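You operate a simulated robot arm through the tools that you are given. There is no shell and no other tool.

You are at the controls of a simulated two-armed robot. One attempt, no reset.

## Task
Prime the table dispenser's dry lemon pump, then buy one lemon spray.
Fine: tap the STAFF card and push till the screen says PRIMED; pay with the TWO card; one tap each; no other button.

The check looks at the end state, three seconds after you hand in, the way a careful person would. Anything else that was tipped, shoved, dropped, spilled or broken makes it a failure.

## Robot
Two 7-joint arms with two-finger parallel grippers on one trunk that stands fixed in place. Base frame: the origin is at the foot of the trunk, x ahead of it, y to its left, z up. Lengths are in m, angles in degrees, forces in N, time in s.
The left shoulder is at [0.071, 0.156, 1.055], the right one opposite. Each reaches about 1.231 m from its shoulder. Payload 3.91 kg a hand.
The TCP of each hand is the grasp point between the finger pads, 0.03 m short of the fingertips. In the tool frame z runs along the fingers and y along their closing line. The gripper opens to 0.11 m. The fingers are 0.02 m wide and 0.01 m thick; the gripper's body (0.048 by 0.112 m) begins 0.055 m behind the TCP.
Orientation is told as [roll, pitch, yaw] about the base's x, y, z axes, in that order, counted from this pose: with the fingers straight down and closing along the base's y, the tool's x points along the base's -x, its y along +y and its z along -z.

## Interface
- The arms move only by the tool apply_moves. It takes "left_moves", "right_moves" or both (then of equal length, played together; a hand with none holds still); each is a list of rows, each a list of 7 numbers: the closure, from 0 (fully open) to 1 (shut), then the shift along the tool's x, y, z in m, then the turn, a rotation vector about the tool's x, y, z in degrees. In form: [[jaw, dx, dy, dz, rx, ry, rz], ...]. A call has 1 to 20 rows; each row is the pose to reach, as a shift and turn from the pose commanded when the call began, along the tool's axes at that moment. Each row takes 0.2 s and may step no farther than 0.05 m and 8.6 degrees from the row before; otherwise, or with a gripper value out of range, the whole call is refused. Where a pose cannot be reached the arm comes as near as it can. A force on the tool above 40 N (or 10 N above the force at the start of the call, whichever is more), or a blocked arm, ends the call early, and 0.2 s more pass. The fingers move at their own pace (about 0.108 m/s each) and stop on an object; they squeeze with about 39 N. The grip force told is the motor's: it shows also when the fingers shut on nothing. Time passes only in rows, and 0.2 s behind the last, so rows that repeat a pose let the fingers close. The reply holds the time, the measured pose of the TCP, the force on the tool along the base axes, the opening and the grip force, in the units named above and with some noise, with the torque about the TCP (base axes, N m) and any sound that the robot's microphone picked up, and new pictures: "show" is both (left out), scene, wrist or none (wrist: the cameras of the hands that moved).
- Cameras (640 x 400 px; columns grow to the right, rows downward): "scene" is now at [0.1358, -0.037, 1.3003]; the picture's right is [-0.40, -0.92, 0.00], its down [-0.36, 0.16, -0.92] and it looks along [0.84, -0.37, -0.40] (base axes); focal length 340 px, centre (320, 200). "left" rides on the left gripper at [0.072, -0.017, -0.103] in its tool frame; the picture's right is [0.23, 0.97, 0.00], its down [-0.76, 0.18, -0.62] and it looks along [-0.61, 0.14, 0.78] (tool axes); focal length 222 px, centre (320, 200). "right" rides on the right gripper at [0.072, 0.017, -0.103] in its tool frame; the picture's right is [-0.23, 0.97, 0.00], its down [-0.76, -0.18, -0.62] and it looks along [-0.61, -0.14, 0.78] (tool axes); focal length 222 px, centre (320, 200). There is no depth. A picture from a camera that has moved, and an enlarged one, comes with that camera's place and axes in the base frame and with its lens.
- move_column(by): slides the trunk up (or, below 0, down) by that many m; the arms and the scene camera ride with it, the base frame stays. It gives what a move gives, with no picture.
- head_to(pan, tilt): turns the head with the scene camera to pan (to the left, within 86 degrees either way) and tilt (down, from -29 to 69), counted from straight ahead of the robot. It gives what a move gives, and a new picture of the scene camera.
- enlarge(camera, box): a new picture of the part [left, top, right, bottom] of that camera's present view, enlarged. It takes no simulated time.
- finish_job(): hands the job in; it is judged then, once.

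Nothing tells you positions but the pictures and the camera data. Unless the task says otherwise, let go and move clear before handing in.

The tools are called as name(argument=value, ...) on one line, values as JSON. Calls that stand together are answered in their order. apply_moves: Moves the arms, as the interface text tells. Its arguments: {"type":"object","properties":{"left_moves":{"type":"array","items":{"type":"array","items":{"type":"number"}}},"right_moves":{"type":"array","items":{"type":"array","items":{"type":"number"}}},"show":{"type":"string","enum":["both","scene","wrist","none"]}},"required":[]} The other tools are called the same way: move_column (by) moves the trunk up or down; head_to (pan, tilt) turns the head that bears the scene camera; enlarge (camera, box) takes an enlarged picture of a part of a camera's view; finish_job () hands the job in.

At the start:

```text
clock: 0.0
left_position: [0.8906, -0.0052, 1.1671]
left_orientation: [0.0, 0.0, 0.0]
left_contact_force: [-0.8, 0.6, -0.7]
left_moment: [0.01, 0.01, 0.0]
left_width: 0.1101
left_gripper_force: 0.1
right_position: [0.4845, -0.5708, 1.1595]
right_orientation: [0.0, 0.1, -0.1]
right_contact_force: [0.0, -0.1, 0.0]
right_moment: [0.02, 0.01, 0.0]
right_width: 0.11
right_gripper_force: 0.0
trunk travel left (down, up): [-0.5, 0.44]
head pan, tilt (commanded): [-23.8, 23.2]
```

scene: 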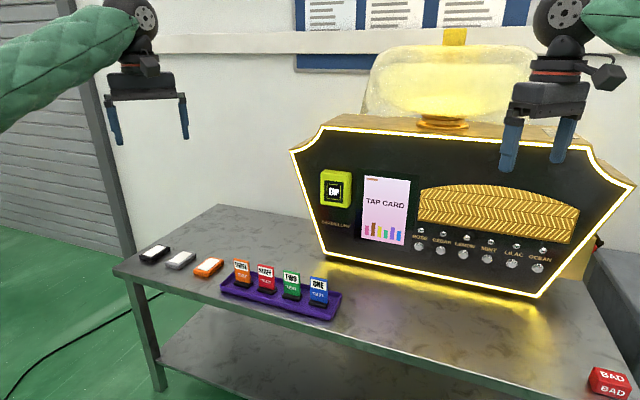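
right: 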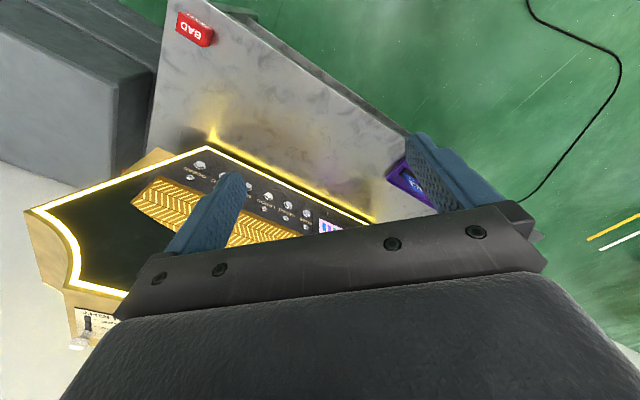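
left: 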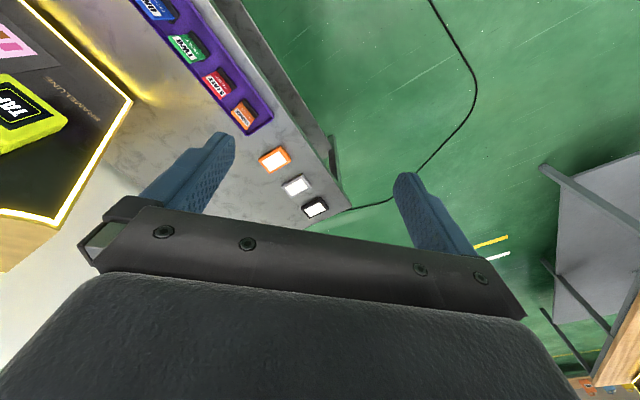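

I see a table with a glowing dispenser (card reader, screen "TAP CARD", six buttons), a purple tray with cards, and three loose tags to its left. First I'll look at it all enlarged.

enlarge(camera="scene", box=[130, 220, 350, 340])

enlarge(camera="scene", box=[310, 150, 450, 250])

enlarge(camera="scene", box=[400, 170, 600, 290])

enlarge(camera="left", box=[120, 0, 360, 230])

```text
2.91 times, centred on (240, 280) of scene
camera zoom: at [0.1358, -0.037, 1.3003], right [-0.4, -0.92, 0.0], down [-0.36, 0.16, -0.92], along [0.84, -0.37, -0.4], focal length 990 px, centre (553, -33)
```

zoom: 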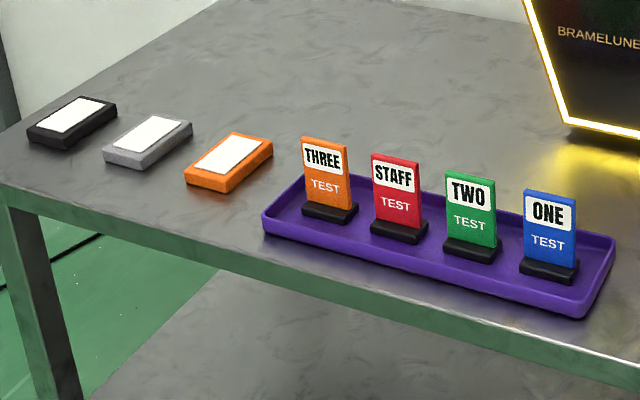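

```text
4.00 times, centred on (380, 200) of scene
camera zoom: at [0.1358, -0.037, 1.3003], right [-0.4, -0.92, 0.0], down [-0.36, 0.16, -0.92], along [0.84, -0.37, -0.4], focal length 1361 px, centre (80, 200)
```

zoom: 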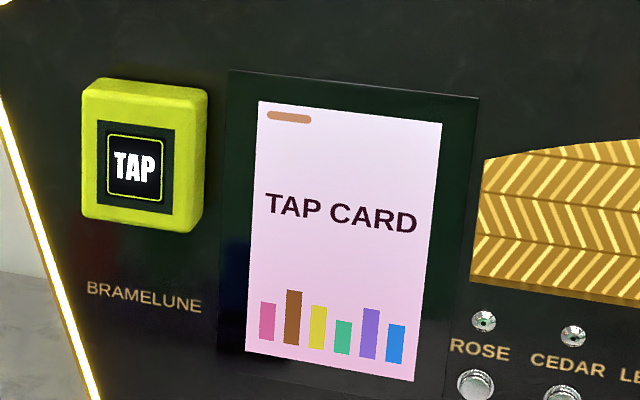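

```text
3.20 times, centred on (500, 230) of scene
camera zoom: at [0.1358, -0.037, 1.3003], right [-0.4, -0.92, 0.0], down [-0.36, 0.16, -0.92], along [0.84, -0.37, -0.4], focal length 1089 px, centre (-256, 104)
```

zoom: 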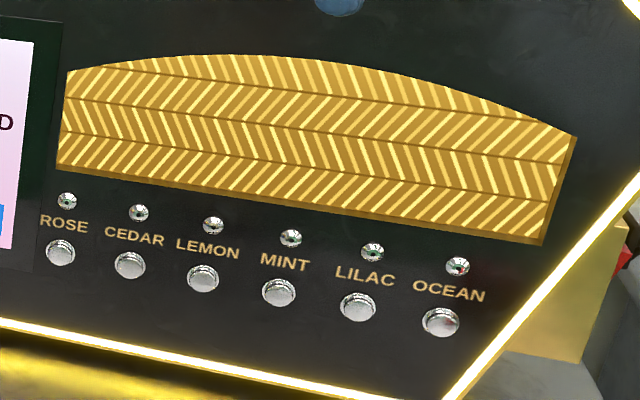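

```text
1.74 times, centred on (240, 115) of left
camera zoom: at [0.8192, -0.0201, 1.2693], right [-0.23, 0.97, 0.0], down [0.76, 0.18, 0.62], along [0.61, 0.14, -0.78], focal length 386 px, centre (459, 348)
```

zoom: 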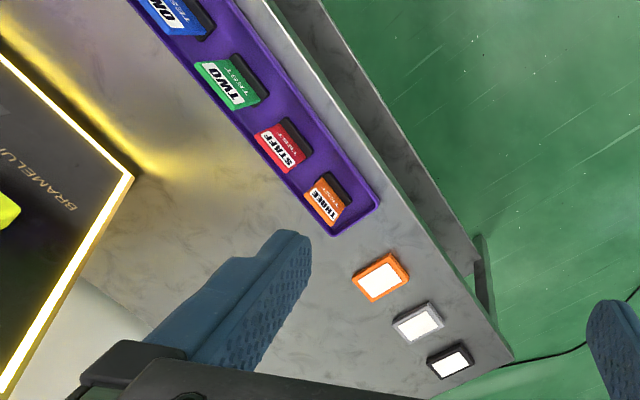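

The table is turned relative to me: the tray sits at about x 0.85–1.03, y -0.17 to -0.35, and the table top is near z 0.63. I'll enlarge the right-hand view to triangulate the dispenser's buttons and reader.

enlarge(camera="right", box=[100, 120, 420, 320])

enlarge(camera="left", box=[0, 20, 160, 140])

enlarge(camera="scene", box=[220, 250, 350, 330])

enlarge(camera="right", box=[380, 140, 480, 220])

```text
2.00 times, centred on (260, 220) of right
camera zoom: at [0.4123, -0.5539, 1.2638], right [0.23, 0.97, 0.0], down [0.76, -0.18, 0.62], along [0.61, -0.14, -0.78], focal length 444 px, centre (440, 160)
```

zoom: 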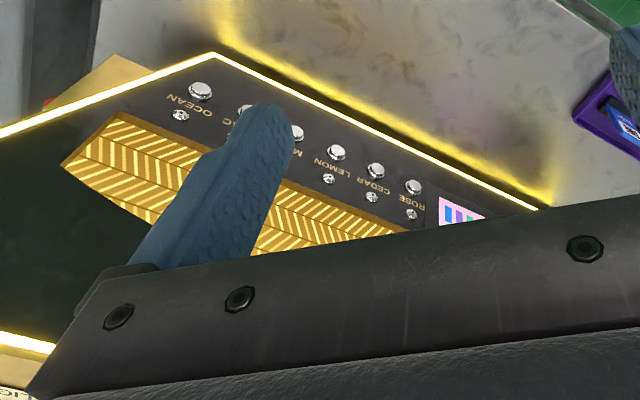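

```text
3.33 times, centred on (80, 80) of left
camera zoom: at [0.8192, -0.0201, 1.2693], right [-0.23, 0.97, 0.0], down [0.76, 0.18, 0.62], along [0.61, 0.14, -0.78], focal length 740 px, centre (1120, 600)
```

zoom: 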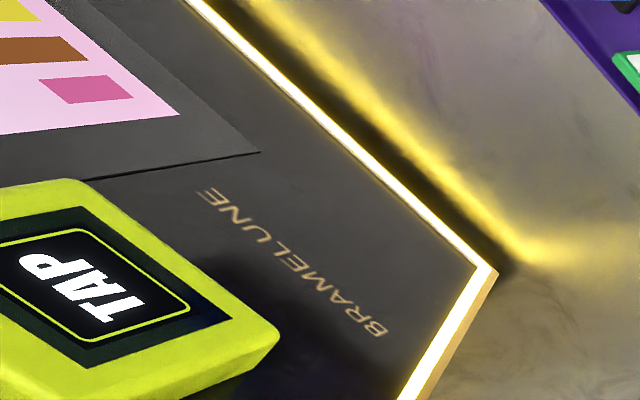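

```text
4.92 times, centred on (285, 290) of scene
camera zoom: at [0.1358, -0.037, 1.3003], right [-0.4, -0.92, 0.0], down [-0.36, 0.16, -0.92], along [0.84, -0.37, -0.4], focal length 1676 px, centre (492, -243)
```

zoom: 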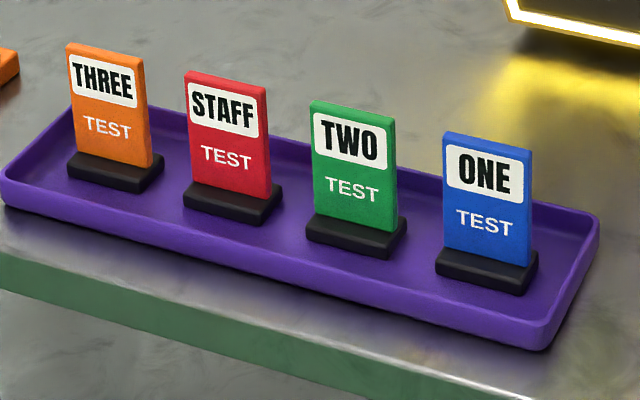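

```text
5.00 times, centred on (430, 180) of right
camera zoom: at [0.4123, -0.5539, 1.2638], right [0.23, 0.97, 0.0], down [0.76, -0.18, 0.62], along [0.61, -0.14, -0.78], focal length 1111 px, centre (-230, 300)
```

zoom: 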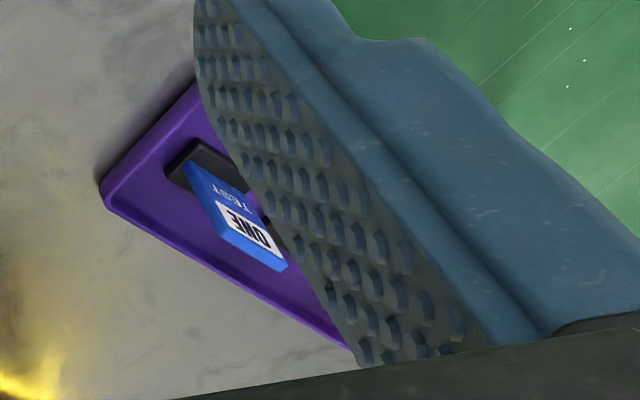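

The geometry agrees across cameras: the LEMON button is at about (0.772, -0.795, 0.740) and the reader front at about (1.038, -0.482, 0.898). The STAFF foot is at about (0.97, -0.23) and the face normal points roughly along (-0.707, 0.707). I'll pull the left arm back and bring the right hand above the STAFF card, yawed so that it can pinch the card's faces.

apply_moves(left_moves=[[0, 0.028, 0.04, 0, 0, 0, 0], [0, 0.056, 0.08, 0, 0, 0, 0], [0, 0.084, 0.12, 0, 0, 0, 0], [0, 0.112, 0.16, 0, 0, 0, 0], [0, 0.14, 0.2, 0, 0, 0, 0]], show="none")

apply_moves(right_moves=[[0, -0.0347, 0.0244, 0.0114, 0, 0, -3.2], [0, -0.0694, 0.0489, 0.0229, 0, 0, -6.4], [0, -0.104, 0.0733, 0.0343, 0, 0, -9.6], [0, -0.1387, 0.0977, 0.0457, 0, 0, -12.9], [0, -0.1734, 0.1221, 0.0571, 0, 0, -16.1], [0, -0.2081, 0.1466, 0.0686, 0, 0, -19.3], [0, -0.2428, 0.171, 0.08, 0, 0, -22.5], [0, -0.2774, 0.1954, 0.0914, 0, 0, -25.7], [0, -0.3121, 0.2199, 0.1029, 0, 0, -28.9], [0, -0.3468, 0.2443, 0.1143, 0, 0, -32.1], [0, -0.3815, 0.2687, 0.1257, 0, 0, -35.4], [0, -0.4161, 0.2931, 0.1371, 0, 0, -38.6], [0, -0.4508, 0.3176, 0.1486, 0, 0, -41.8], [0, -0.4855, 0.342, 0.16, 0, 0, -45]])

```text
clock: 1.2
left_position: [0.7482, 0.1944, 1.165]
left_orientation: [0.0, 0.0, -0.1]
left_contact_force: [-0.2, 0.4, 0.0]
left_moment: [-0.02, -0.05, -0.01]
left_width: 0.11
left_gripper_force: 0.0
right_position: [0.4827, -0.5694, 1.1612]
right_orientation: [-0.1, 0.0, -0.1]
right_contact_force: [0.1, 0.0, -0.6]
right_moment: [-0.02, -0.05, 0.01]
right_width: 0.1101
right_gripper_force: 0.0
trunk travel left (down, up): [-0.5, 0.44]
head pan, tilt (commanded): [-23.8, 23.2]
```

```text
clock: 4.2
left_position: [0.7484, 0.1944, 1.166]
left_orientation: [-0.1, -0.1, 0.0]
left_contact_force: [0.0, 0.3, -0.2]
left_moment: [0.0, 0.01, -0.01]
left_width: 0.1099
left_gripper_force: 0.1
right_position: [0.9333, -0.2517, 1.0032]
right_orientation: [-0.2, -0.2, 45.0]
right_contact_force: [-0.7, 0.0, -0.7]
right_moment: [0.0, 0.02, 0.01]
right_width: 0.1098
right_gripper_force: 0.0
right hand out of reach, approached as far as the arm can: row 14
trunk travel left (down, up): [-0.5, 0.44]
head pan, tilt (commanded): [-23.8, 23.2]
camera scene: at [0.1341, -0.0366, 1.3007], right [-0.4, -0.92, 0.0], down [-0.36, 0.16, -0.92], along [0.84, -0.37, -0.39], focal length 340 px, centre (320, 200)
camera right: at [0.8703, -0.2917, 1.107], right [-0.53, 0.85, 0.0], down [0.66, 0.41, 0.63], along [0.53, 0.33, -0.78], focal length 222 px, centre (320, 200)
```

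scene: 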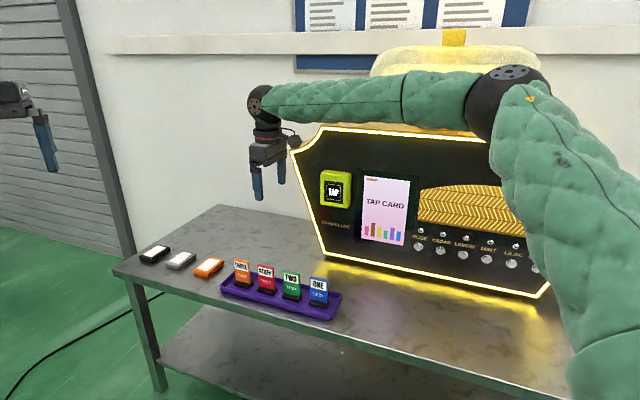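
right: 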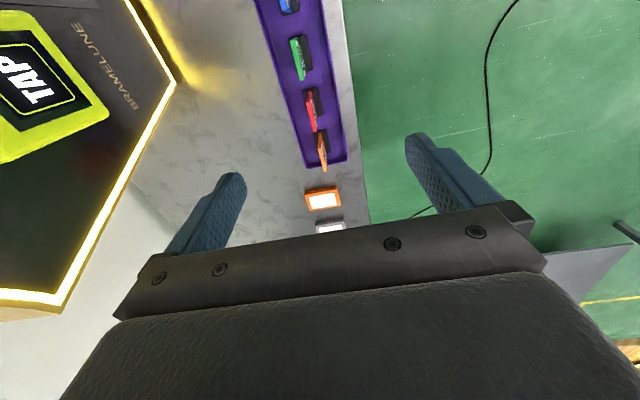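

The right arm can't reach the reader with its fingers straight down, so I'll use the left hand for the cards, gripping their side edges with tilted fingers. The right hand will press the button. I'm moving the right hand to a staging spot in front of LEMON, fingers level and pointing at the panel.

apply_moves(right_moves=[[0, 0.036, -0.0086, 0.0188, 6.4, 0, 0], [0, 0.071, -0.0171, 0.0376, 12.9, 0, 0], [0, 0.107, -0.0257, 0.0564, 19.3, 0, 0], [0, 0.142, -0.0343, 0.0751, 25.7, 0, 0], [0, 0.178, -0.0429, 0.0939, 32.1, 0, 0], [0, 0.213, -0.0514, 0.1127, 38.6, 0, 0], [0, 0.249, -0.06, 0.1315, 45, 0, 0], [0, 0.285, -0.0686, 0.1503, 51.4, 0, 0], [0.5, 0.32, -0.0771, 0.1691, 57.9, 0, 0], [1, 0.356, -0.0857, 0.1879, 64.3, 0, 0], [1, 0.391, -0.0943, 0.2066, 70.7, 0, 0], [1, 0.427, -0.1029, 0.2254, 77.1, 0, 0], [1, 0.462, -0.1114, 0.2442, 83.6, 0, 0], [1, 0.498, -0.12, 0.263, 90, 0, 0]])

```text
clock: 7.2
left_position: [0.7501, 0.193, 1.1657]
left_orientation: [0.1, 0.0, 0.0]
left_contact_force: [-0.1, -0.5, 1.2]
left_moment: [0.02, 0.02, 0.02]
left_width: 0.11
left_gripper_force: 0.1
right_position: [0.6662, -0.6878, 0.7395]
right_orientation: [-90.1, 0.0, 45.1]
right_contact_force: [0.0, -0.2, -0.4]
right_moment: [0.0, 0.03, 0.0]
right_width: 0.0
right_gripper_force: 38.4
trunk travel left (down, up): [-0.5, 0.44]
head pan, tilt (commanded): [-23.8, 23.2]
camera scene: at [0.1358, -0.038, 1.3004], right [-0.4, -0.92, 0.0], down [-0.36, 0.16, -0.92], along [0.84, -0.37, -0.4], focal length 340 px, centre (320, 200)
camera right: at [0.5425, -0.6663, 0.7227], right [0.16, 0.16, -0.97], down [0.1, 0.98, 0.18], along [0.98, -0.12, 0.14], focal length 222 px, centre (320, 200)
```

scene: 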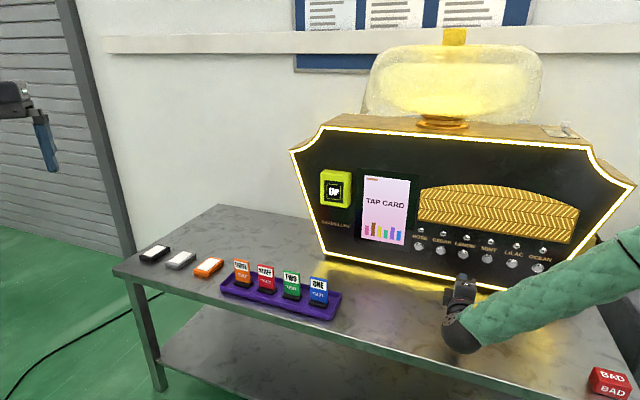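
right: 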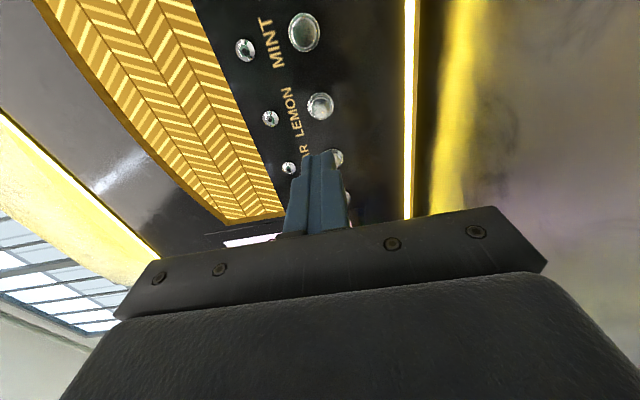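

Right hand is staged in front of LEMON, and a second triangulation puts the button at (0.770, -0.797, 0.738). Now I'll measure the cards with close-ups from the fixed cameras.

enlarge(camera="scene", box=[225, 255, 281, 290])

enlarge(camera="scene", box=[275, 265, 339, 305])

enlarge(camera="left", box=[80, 50, 240, 150])

enlarge(camera="scene", box=[220, 270, 350, 330])

```text
11.43 times, centred on (253, 272) of scene
camera zoom: at [0.1358, -0.038, 1.3004], right [-0.4, -0.92, 0.0], down [-0.36, 0.16, -0.92], along [0.84, -0.37, -0.4], focal length 3890 px, centre (1086, -629)
```

zoom: 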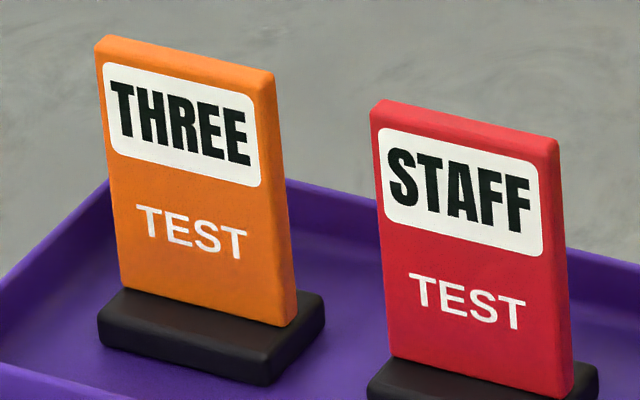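

```text
10.00 times, centred on (307, 285) of scene
camera zoom: at [0.1358, -0.038, 1.3004], right [-0.4, -0.92, 0.0], down [-0.36, 0.16, -0.92], along [0.84, -0.37, -0.4], focal length 3403 px, centre (450, -650)
```

zoom: 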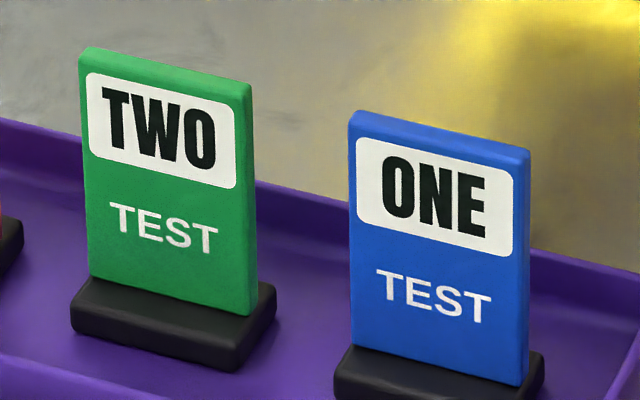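

```text
4.00 times, centred on (160, 100) of left
camera zoom: at [0.6777, 0.1786, 1.2684], right [-0.23, 0.97, 0.0], down [0.76, 0.18, 0.62], along [0.61, 0.14, -0.78], focal length 888 px, centre (960, 600)
```

zoom: 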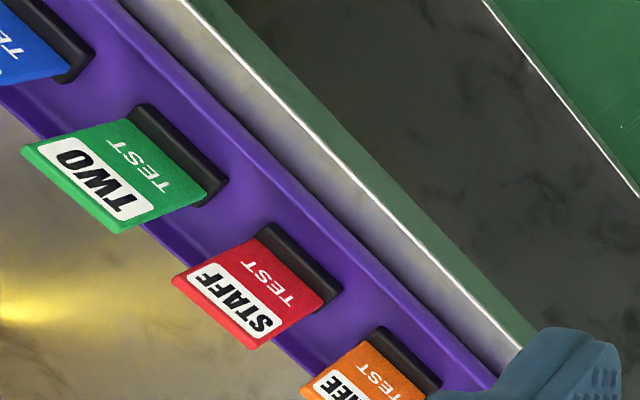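

```text
4.92 times, centred on (285, 300) of scene
camera zoom: at [0.1358, -0.038, 1.3004], right [-0.4, -0.92, 0.0], down [-0.36, 0.16, -0.92], along [0.84, -0.37, -0.4], focal length 1676 px, centre (492, -292)
```

zoom: 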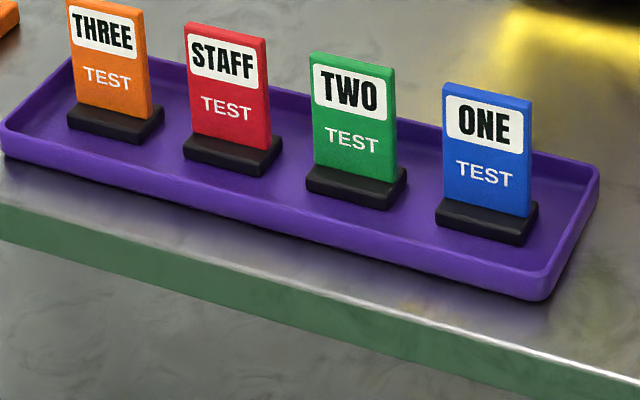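

I'll zoom tighter on the individual cards to get their corners exactly.

enlarge(camera="left", box=[118, 100, 174, 140])

enlarge(camera="left", box=[80, 72, 144, 112])

enlarge(camera="scene", box=[250, 258, 290, 298])

enlarge(camera="left", box=[150, 125, 198, 155])

```text
10.00 times, centred on (146, 120) of left
camera zoom: at [0.6777, 0.1786, 1.2684], right [-0.23, 0.97, 0.0], down [0.76, 0.18, 0.62], along [0.61, 0.14, -0.78], focal length 2221 px, centre (2060, 1000)
```

zoom: 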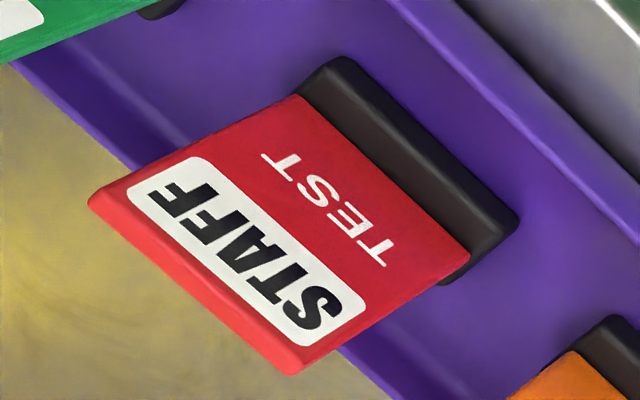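

```text
10.00 times, centred on (112, 92) of left
camera zoom: at [0.6777, 0.1786, 1.2684], right [-0.23, 0.97, 0.0], down [0.76, 0.18, 0.62], along [0.61, 0.14, -0.78], focal length 2221 px, centre (2400, 1280)
```

zoom: 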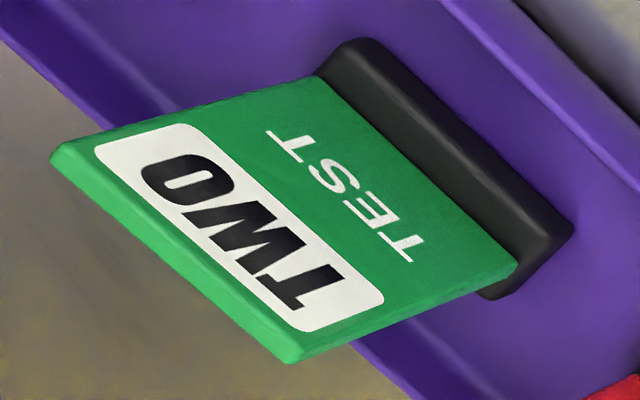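

```text
10.00 times, centred on (270, 278) of scene
camera zoom: at [0.1358, -0.038, 1.3004], right [-0.4, -0.92, 0.0], down [-0.36, 0.16, -0.92], along [0.84, -0.37, -0.4], focal length 3403 px, centre (820, -580)
```

zoom: 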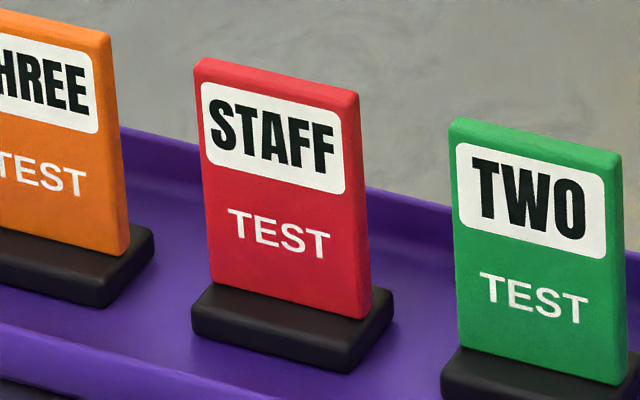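

```text
13.33 times, centred on (174, 140) of left
camera zoom: at [0.6777, 0.1786, 1.2684], right [-0.23, 0.97, 0.0], down [0.76, 0.18, 0.62], along [0.61, 0.14, -0.78], focal length 2962 px, centre (2267, 1000)
```

zoom: 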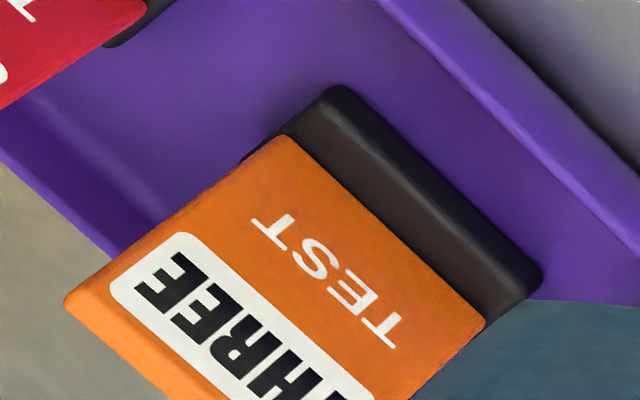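

Cards are 0.052 wide and 0.086 apart, with tops at z ≈ 0.713. STAFF is centred near (0.9935, -0.236), so there's enough room for fingers between cards. I'll bring the left hand to a high pre-grasp pose, yawed -45 and tilted 60 degrees.

apply_moves(left_moves=[[0, -0.0109, -0.027, 0.0263, 1.96, -4.73, 3.39], [0, -0.0218, -0.054, 0.0527, 3.92, -9.46, 6.79], [0, -0.0326, -0.081, 0.079, 5.88, -14.19, 10.18], [0, -0.0435, -0.108, 0.1053, 7.84, -18.92, 13.58], [0, -0.0544, -0.135, 0.1317, 9.8, -23.65, 16.97], [0, -0.0653, -0.162, 0.158, 11.76, -28.39, 20.37], [0, -0.0761, -0.189, 0.1843, 13.71, -33.12, 23.76], [0, -0.087, -0.216, 0.2107, 15.67, -37.85, 27.15], [0.1, -0.0979, -0.243, 0.237, 17.63, -42.58, 30.55], [0.2, -0.1088, -0.27, 0.2633, 19.59, -47.31, 33.94], [0.318, -0.1196, -0.297, 0.2897, 21.55, -52.04, 37.34], [0.318, -0.1305, -0.324, 0.316, 23.51, -56.77, 40.73]])

```text
clock: 9.8
left_position: [0.8825, -0.1293, 0.852]
left_orientation: [0.1, -60.0, -45.1]
left_contact_force: [-0.3, 0.2, 0.5]
left_moment: [-0.02, -0.03, 0.0]
left_width: 0.075
left_gripper_force: 0.0
right_position: [0.6674, -0.6879, 0.7378]
right_orientation: [-90.0, 0.0, 45.0]
right_contact_force: [-0.2, 0.9, 0.1]
right_moment: [-0.03, 0.0, 0.0]
right_width: 0.0002
right_gripper_force: 38.0
trunk travel left (down, up): [-0.5, 0.44]
head pan, tilt (commanded): [-23.8, 23.2]
camera scene: at [0.1363, -0.0373, 1.3003], right [-0.4, -0.92, 0.0], down [-0.36, 0.16, -0.92], along [0.84, -0.37, -0.4], focal length 340 px, centre (320, 200)
camera left: at [0.7822, -0.0501, 0.8392], right [0.61, 0.77, -0.2], down [0.01, 0.24, 0.97], along [0.79, -0.59, 0.14], focal length 222 px, centre (320, 200)
```

scene: 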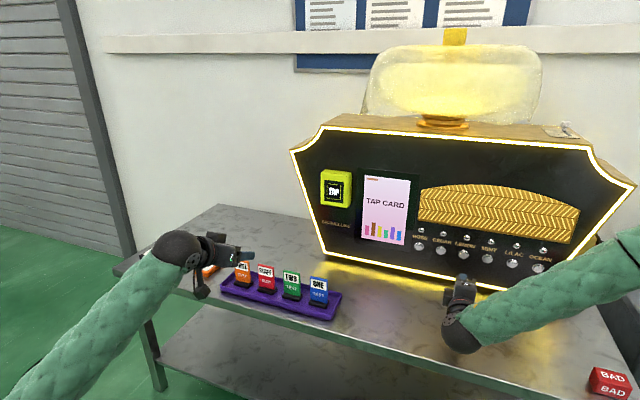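
left: 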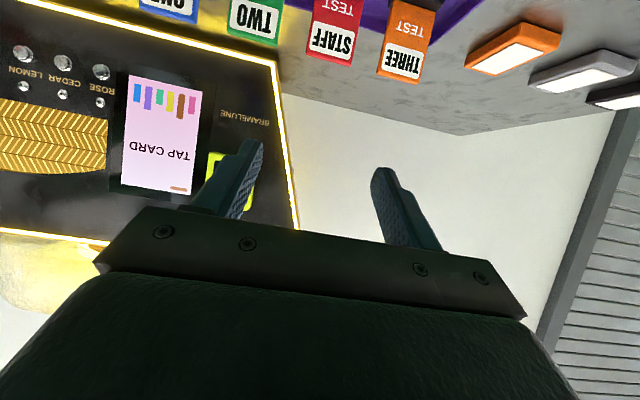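

The left wrist view matches my predicted card positions to within a couple of millimetres. Next I move to the pre-grasp pose, 0.10 m back along the fingers from STAFF.

apply_moves(left_moves=[[0.318, 0.0207, 0.0014, 0.0302, 0, 0, 0], [0.318, 0.0413, 0.0027, 0.0603, 0, 0, 0], [0.318, 0.062, 0.0041, 0.0905, 0, 0, 0], [0.318, 0.062, 0.0041, 0.1205, 0, 0, 0]])

enlarge(camera="scene", box=[190, 220, 350, 320])

enlarge(camera="left", box=[160, 60, 480, 260])

```text
clock: 10.8
left_position: [0.9368, -0.177, 0.7363]
left_orientation: [-0.1, -59.9, -44.9]
left_contact_force: [-0.5, -0.6, -0.5]
left_moment: [-0.04, 0.06, 0.0]
left_width: 0.0747
left_gripper_force: 0.1
right_position: [0.6665, -0.6873, 0.7389]
right_orientation: [-90.1, -0.1, 45.0]
right_contact_force: [-0.3, 0.1, -0.3]
right_moment: [0.01, -0.03, -0.02]
right_width: 0.0
right_gripper_force: 37.5
trunk travel left (down, up): [-0.5, 0.44]
head pan, tilt (commanded): [-23.8, 23.2]
camera scene: at [0.136, -0.0375, 1.3002], right [-0.4, -0.92, 0.0], down [-0.36, 0.16, -0.92], along [0.84, -0.37, -0.4], focal length 340 px, centre (320, 200)
camera left: at [0.8351, -0.0988, 0.7255], right [0.61, 0.77, -0.2], down [0.01, 0.24, 0.97], along [0.79, -0.59, 0.13], focal length 222 px, centre (320, 200)
```

scene: 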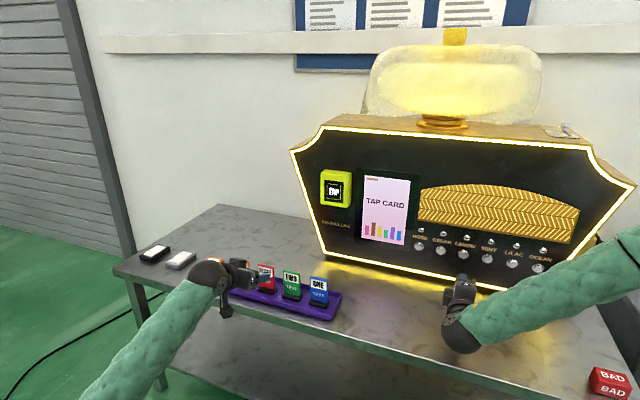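
left: 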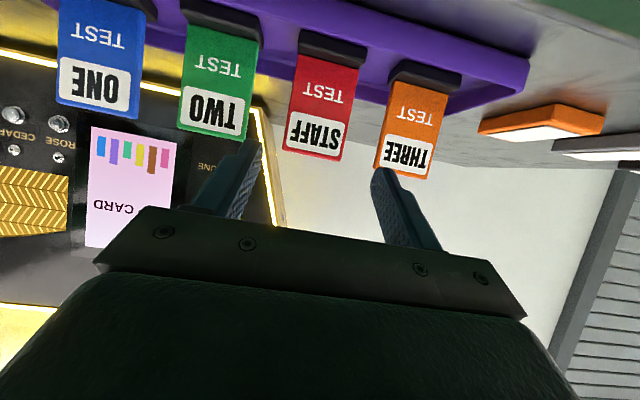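

```text
4.00 times, centred on (270, 270) of scene
camera zoom: at [0.136, -0.0375, 1.3002], right [-0.4, -0.92, 0.0], down [-0.36, 0.16, -0.92], along [0.84, -0.37, -0.4], focal length 1361 px, centre (520, -80)
```

zoom: 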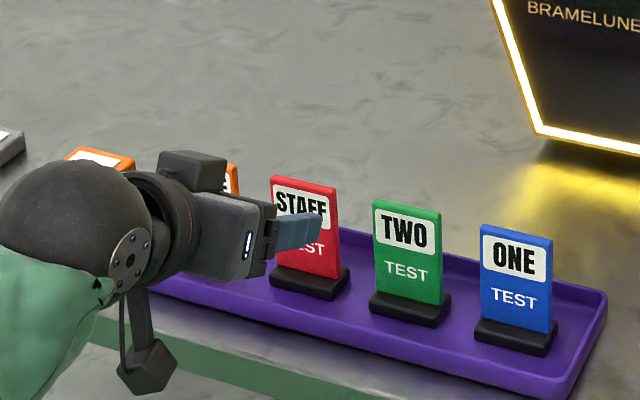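

```text
2.00 times, centred on (320, 160) of left
camera zoom: at [0.8351, -0.0988, 0.7255], right [0.61, 0.77, -0.2], down [0.01, 0.24, 0.97], along [0.79, -0.59, 0.13], focal length 444 px, centre (320, 280)
```

zoom: 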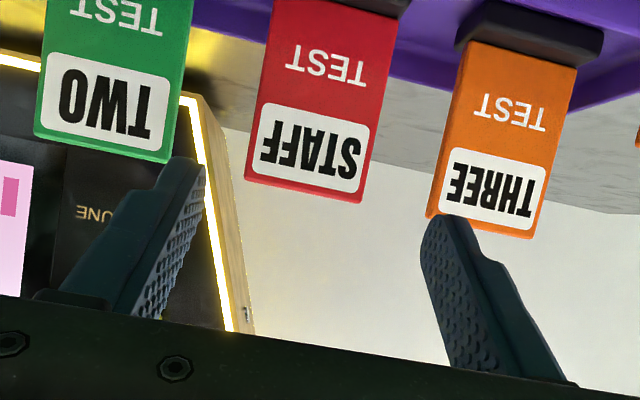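

Fingers straddle STAFF evenly with the neighbours clear. I'll advance the last 0.07 m along the fingers and look before closing.

apply_moves(left_moves=[[0.318, 0, 0, 0.02, 0, 0, 0], [0.318, 0, 0, 0.04, 0, 0, 0], [0.318, 0, 0, 0.055, 0, 0, 0], [0.318, 0, 0, 0.07, 0, 0, 0]])

enlarge(camera="scene", box=[210, 240, 338, 320])

enlarge(camera="left", box=[160, 60, 480, 260])

```text
clock: 11.8
left_position: [0.9797, -0.2212, 0.7008]
left_orientation: [0.0, -60.1, -44.9]
left_contact_force: [-0.3, 0.4, -1.0]
left_moment: [0.03, -0.01, 0.0]
left_width: 0.075
left_gripper_force: 0.1
right_position: [0.6662, -0.687, 0.7389]
right_orientation: [-89.9, 0.0, 45.0]
right_contact_force: [0.5, 0.8, 0.4]
right_moment: [0.06, -0.01, -0.02]
right_width: 0.0
right_gripper_force: 37.5
trunk travel left (down, up): [-0.5, 0.44]
head pan, tilt (commanded): [-23.8, 23.2]
camera scene: at [0.1359, -0.0373, 1.3003], right [-0.4, -0.92, 0.0], down [-0.36, 0.16, -0.92], along [0.84, -0.37, -0.4], focal length 340 px, centre (320, 200)
camera left: at [0.8787, -0.1413, 0.6905], right [0.61, 0.77, -0.2], down [0.01, 0.24, 0.97], along [0.79, -0.59, 0.13], focal length 222 px, centre (320, 200)
```

scene: 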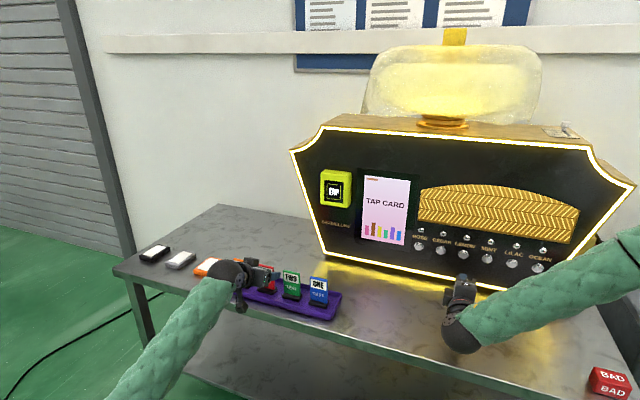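
left: 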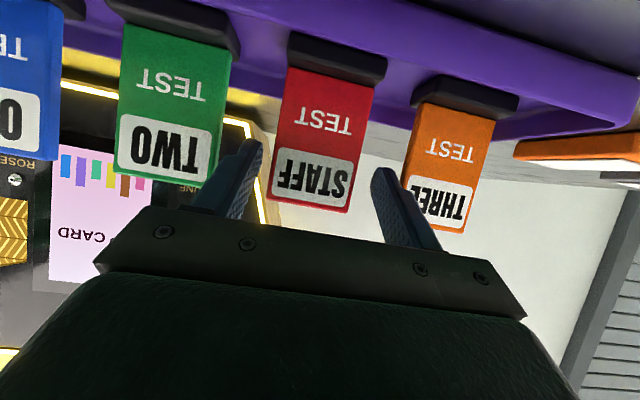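

```text
5.00 times, centred on (274, 280) of scene
camera zoom: at [0.1359, -0.0373, 1.3003], right [-0.4, -0.92, 0.0], down [-0.36, 0.16, -0.92], along [0.84, -0.37, -0.4], focal length 1702 px, centre (550, -200)
```

zoom: 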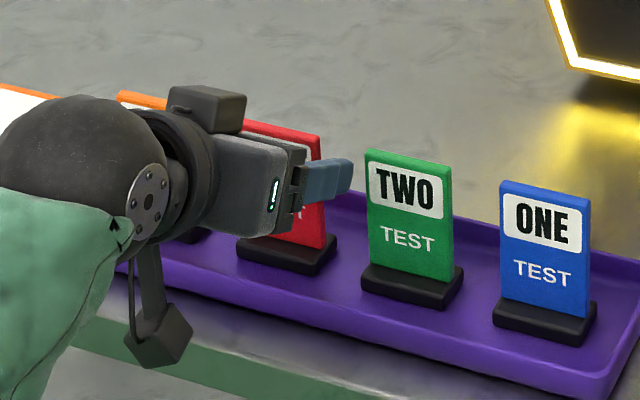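

```text
2.00 times, centred on (320, 160) of left
camera zoom: at [0.8787, -0.1413, 0.6905], right [0.61, 0.77, -0.2], down [0.01, 0.24, 0.97], along [0.79, -0.59, 0.13], focal length 444 px, centre (320, 280)
```

zoom: 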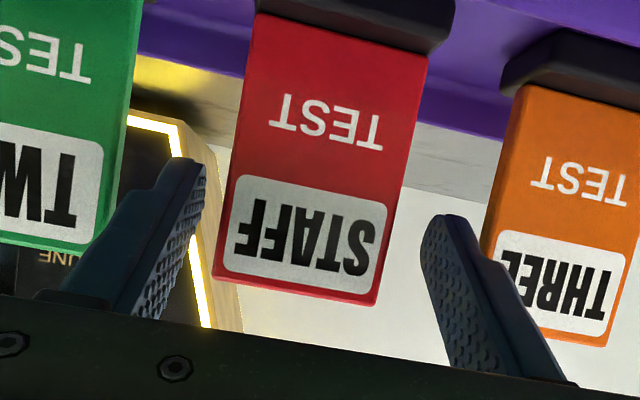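

The card sits between the fingertips, which reach about 6 mm past its plane. Closing now.

apply_moves(left_moves=[[0.45, 0, 0, 0, 0, 0, 0], [0.6, 0, 0, 0, 0, 0, 0], [1, 0, 0, 0, 0, 0, 0], [1, 0, 0, 0, 0, 0, 0]], show="wrist")

enlarge(camera="left", box=[160, 60, 480, 260])

```text
clock: 12.8
left_position: [0.9784, -0.2209, 0.7018]
left_orientation: [0.0, -59.9, -44.9]
left_contact_force: [0.5, -0.2, 0.7]
left_moment: [0.01, -0.03, 0.0]
left_width: 0.0527
left_gripper_force: 39.3
right_position: [0.6667, -0.6874, 0.739]
right_orientation: [-90.0, 0.0, 45.0]
right_contact_force: [0.1, -1.1, 0.0]
right_moment: [-0.01, 0.07, 0.02]
right_width: 0.0
right_gripper_force: 38.4
trunk travel left (down, up): [-0.5, 0.44]
head pan, tilt (commanded): [-23.8, 23.2]
camera left: at [0.8785, -0.1413, 0.6906], right [0.61, 0.77, -0.2], down [0.01, 0.24, 0.97], along [0.79, -0.59, 0.13], focal length 222 px, centre (320, 200)
```

left: 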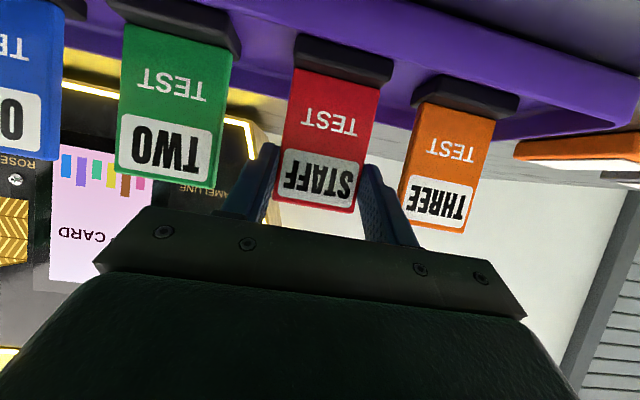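

```text
2.00 times, centred on (320, 160) of left
camera zoom: at [0.8785, -0.1413, 0.6906], right [0.61, 0.77, -0.2], down [0.01, 0.24, 0.97], along [0.79, -0.59, 0.13], focal length 444 px, centre (320, 280)
```

zoom: 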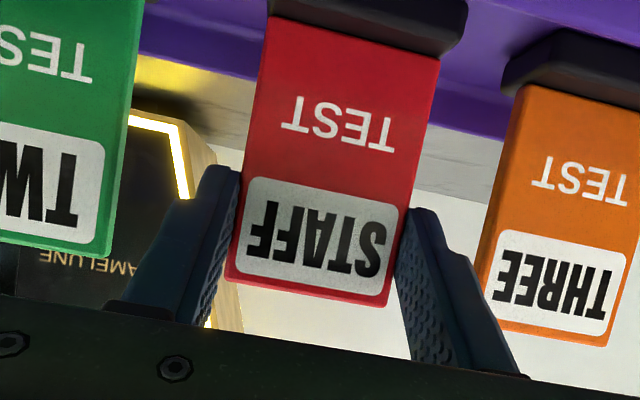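

Gripped at 0.0527 m. I'll lift straight up 0.12 m and check whether the black foot comes along.

apply_moves(left_moves=[[1, -0.0173, 0, -0.01, 0, 0, 0], [1, -0.0433, 0, -0.025, 0, 0, 0], [1, -0.0736, 0, -0.0425, 0, 0, 0], [1, -0.1039, 0, -0.06, 0, 0, 0]])

enlarge(camera="scene", box=[210, 220, 338, 320])

enlarge(camera="left", box=[160, 0, 480, 200])

```text
clock: 13.8
left_position: [0.977, -0.2209, 0.82]
left_orientation: [0.0, -59.9, -45.0]
left_contact_force: [0.8, -0.6, 0.1]
left_moment: [0.02, 0.02, 0.03]
left_width: 0.0527
left_gripper_force: 38.7
right_position: [0.6667, -0.6866, 0.7392]
right_orientation: [-89.9, 0.2, 45.1]
right_contact_force: [0.3, 0.0, -0.7]
right_moment: [0.02, -0.02, 0.01]
right_width: 0.0
right_gripper_force: 37.7
trunk travel left (down, up): [-0.5, 0.44]
head pan, tilt (commanded): [-23.8, 23.2]
camera scene: at [0.1355, -0.0371, 1.3003], right [-0.4, -0.92, 0.0], down [-0.36, 0.16, -0.92], along [0.84, -0.37, -0.4], focal length 340 px, centre (320, 200)
camera left: at [0.8771, -0.1424, 0.8088], right [0.61, 0.77, -0.2], down [0.01, 0.24, 0.97], along [0.79, -0.59, 0.13], focal length 222 px, centre (320, 200)
```

scene: 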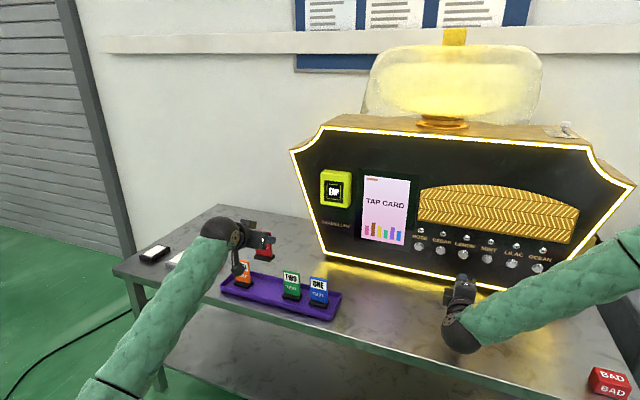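
left: 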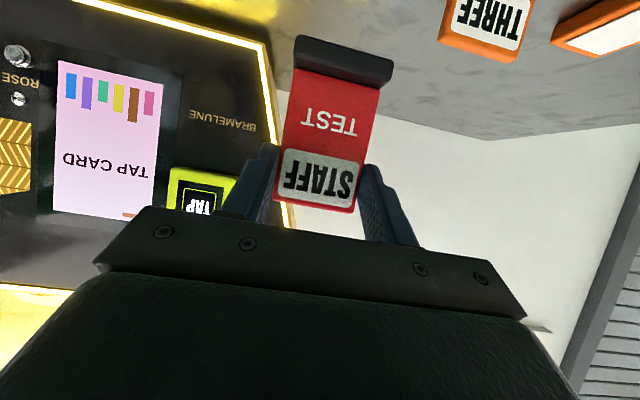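

```text
4.00 times, centred on (274, 270) of scene
camera zoom: at [0.1355, -0.0371, 1.3003], right [-0.4, -0.92, 0.0], down [-0.36, 0.16, -0.92], along [0.84, -0.37, -0.4], focal length 1361 px, centre (504, -80)
```

zoom: 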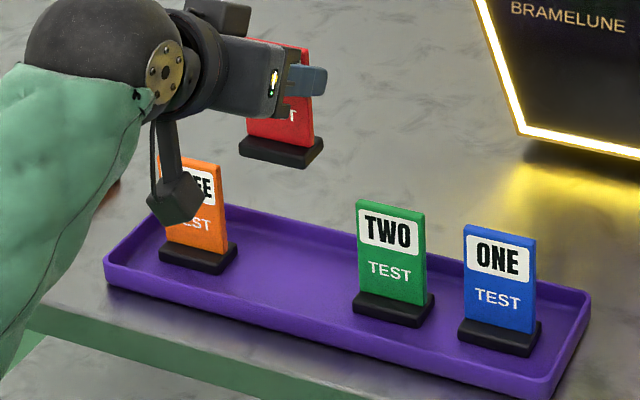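

```text
2.00 times, centred on (320, 100) of left
camera zoom: at [0.8771, -0.1424, 0.8088], right [0.61, 0.77, -0.2], down [0.01, 0.24, 0.97], along [0.79, -0.59, 0.13], focal length 444 px, centre (320, 400)
```

zoom: 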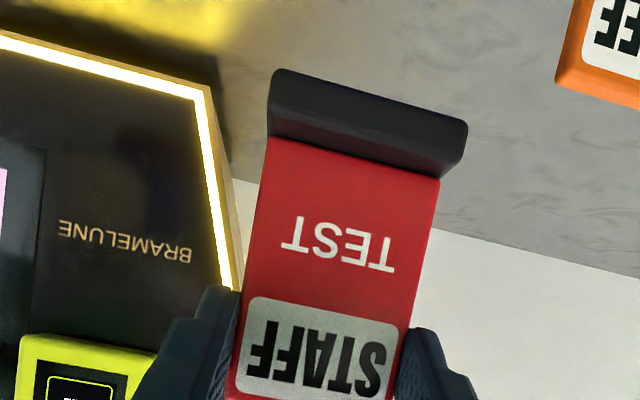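

The foot is attached to the card, so I need the reader's exact size to keep the foot clear of it. Taking close-ups of the reader.

enlarge(camera="scene", box=[310, 160, 366, 220])

enlarge(camera="left", box=[190, 140, 290, 220])

enlarge(camera="scene", box=[235, 225, 285, 265])

```text
6.67 times, centred on (338, 190) of scene
camera zoom: at [0.1355, -0.0371, 1.3003], right [-0.4, -0.92, 0.0], down [-0.36, 0.16, -0.92], along [0.84, -0.37, -0.4], focal length 2269 px, centre (200, 267)
```

zoom: 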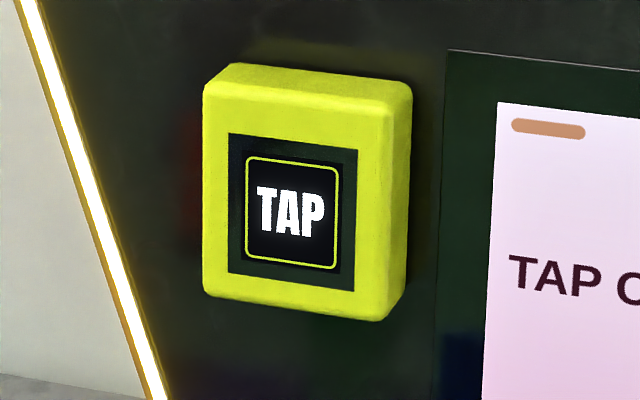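

```text
5.00 times, centred on (240, 180) of left
camera zoom: at [0.8771, -0.1424, 0.8088], right [0.61, 0.77, -0.2], down [0.01, 0.24, 0.97], along [0.79, -0.59, 0.13], focal length 1111 px, centre (720, 300)
```

zoom: 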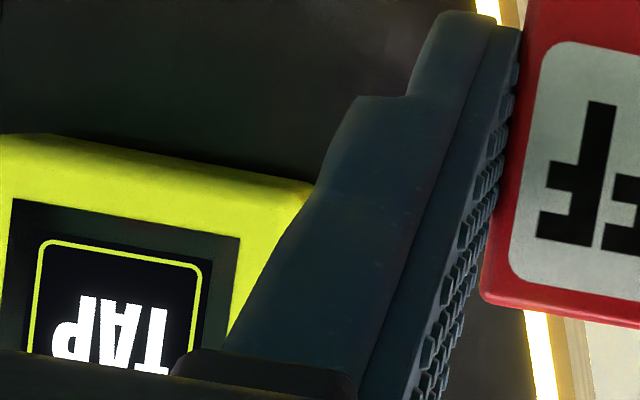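

```text
10.00 times, centred on (260, 245) of scene
camera zoom: at [0.1355, -0.0371, 1.3003], right [-0.4, -0.92, 0.0], down [-0.36, 0.16, -0.92], along [0.84, -0.37, -0.4], focal length 3403 px, centre (920, -250)
```

zoom: 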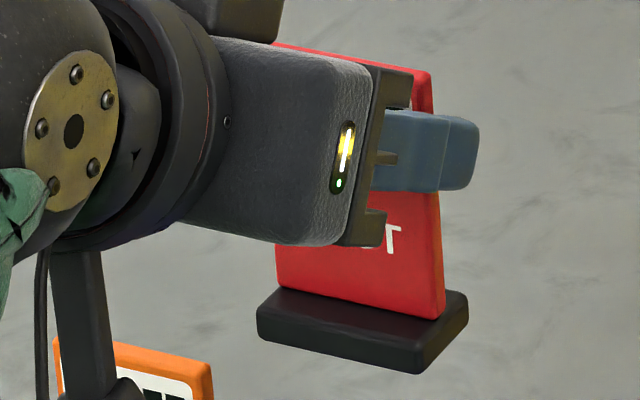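

The reader is about 0.09 by 0.109 m, centred near z 0.903, and the foot sticks out 12 mm behind the card. I'll tap with the foot just below the reader's bottom edge, and first move to a pre-tap pose about 8 cm in front.

apply_moves(left_moves=[[1, -0.0277, -0.029, 0.0121, 0, 0, 0], [1, -0.0555, -0.0579, 0.0241, 0, 0, 0], [1, -0.0832, -0.0869, 0.0362, 0, 0, 0], [1, -0.111, -0.1158, 0.0482, 0, 0, 0], [1, -0.1387, -0.1448, 0.0603, 0, 0, 0]])

enlarge(camera="scene", box=[270, 150, 398, 250])

enlarge(camera="left", box=[160, 20, 480, 220])

```text
clock: 15.0
left_position: [0.9635, -0.4068, 0.9109]
left_orientation: [0.1, -59.9, -45.0]
left_contact_force: [-0.1, -0.5, -0.2]
left_moment: [-0.02, -0.02, 0.02]
left_width: 0.0527
left_gripper_force: 38.4
right_position: [0.6662, -0.6873, 0.7383]
right_orientation: [-89.9, -0.1, 45.0]
right_contact_force: [-0.4, 0.0, 0.4]
right_moment: [0.01, 0.02, -0.02]
right_width: 0.0
right_gripper_force: 38.1
trunk travel left (down, up): [-0.5, 0.44]
head pan, tilt (commanded): [-23.8, 23.2]
camera scene: at [0.1353, -0.0379, 1.3002], right [-0.4, -0.92, 0.0], down [-0.36, 0.16, -0.92], along [0.84, -0.37, -0.4], focal length 340 px, centre (320, 200)
camera left: at [0.8619, -0.3289, 0.8995], right [0.61, 0.77, -0.2], down [0.01, 0.24, 0.97], along [0.79, -0.59, 0.13], focal length 222 px, centre (320, 200)
```

scene: 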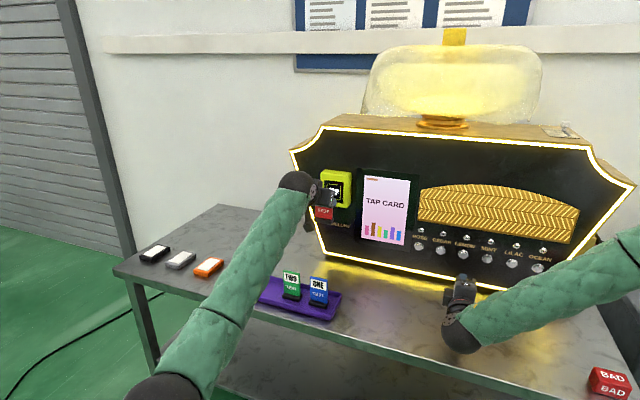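
left: 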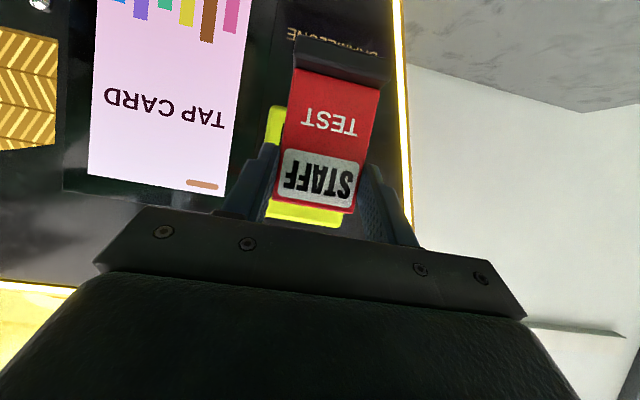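

```text
4.00 times, centred on (334, 200) of scene
camera zoom: at [0.1353, -0.0379, 1.3002], right [-0.4, -0.92, 0.0], down [-0.36, 0.16, -0.92], along [0.84, -0.37, -0.4], focal length 1361 px, centre (264, 200)
```

zoom: 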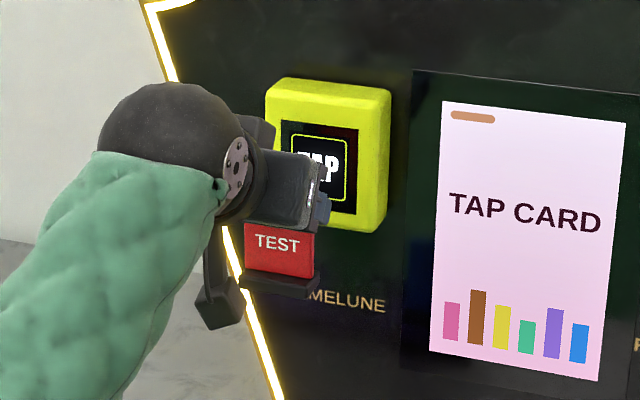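

```text
2.00 times, centred on (320, 120) of left
camera zoom: at [0.8619, -0.3289, 0.8995], right [0.61, 0.77, -0.2], down [0.01, 0.24, 0.97], along [0.79, -0.59, 0.13], focal length 444 px, centre (320, 360)
```

zoom: 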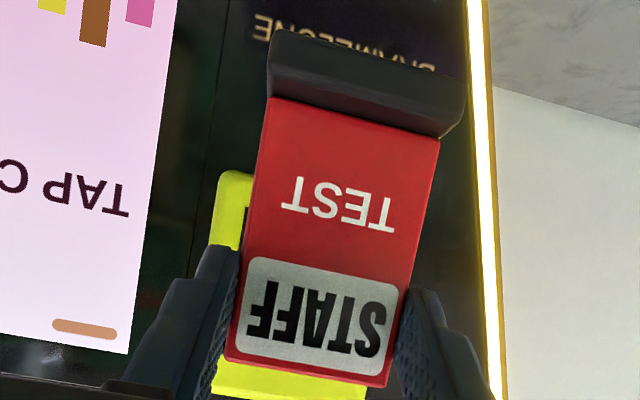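

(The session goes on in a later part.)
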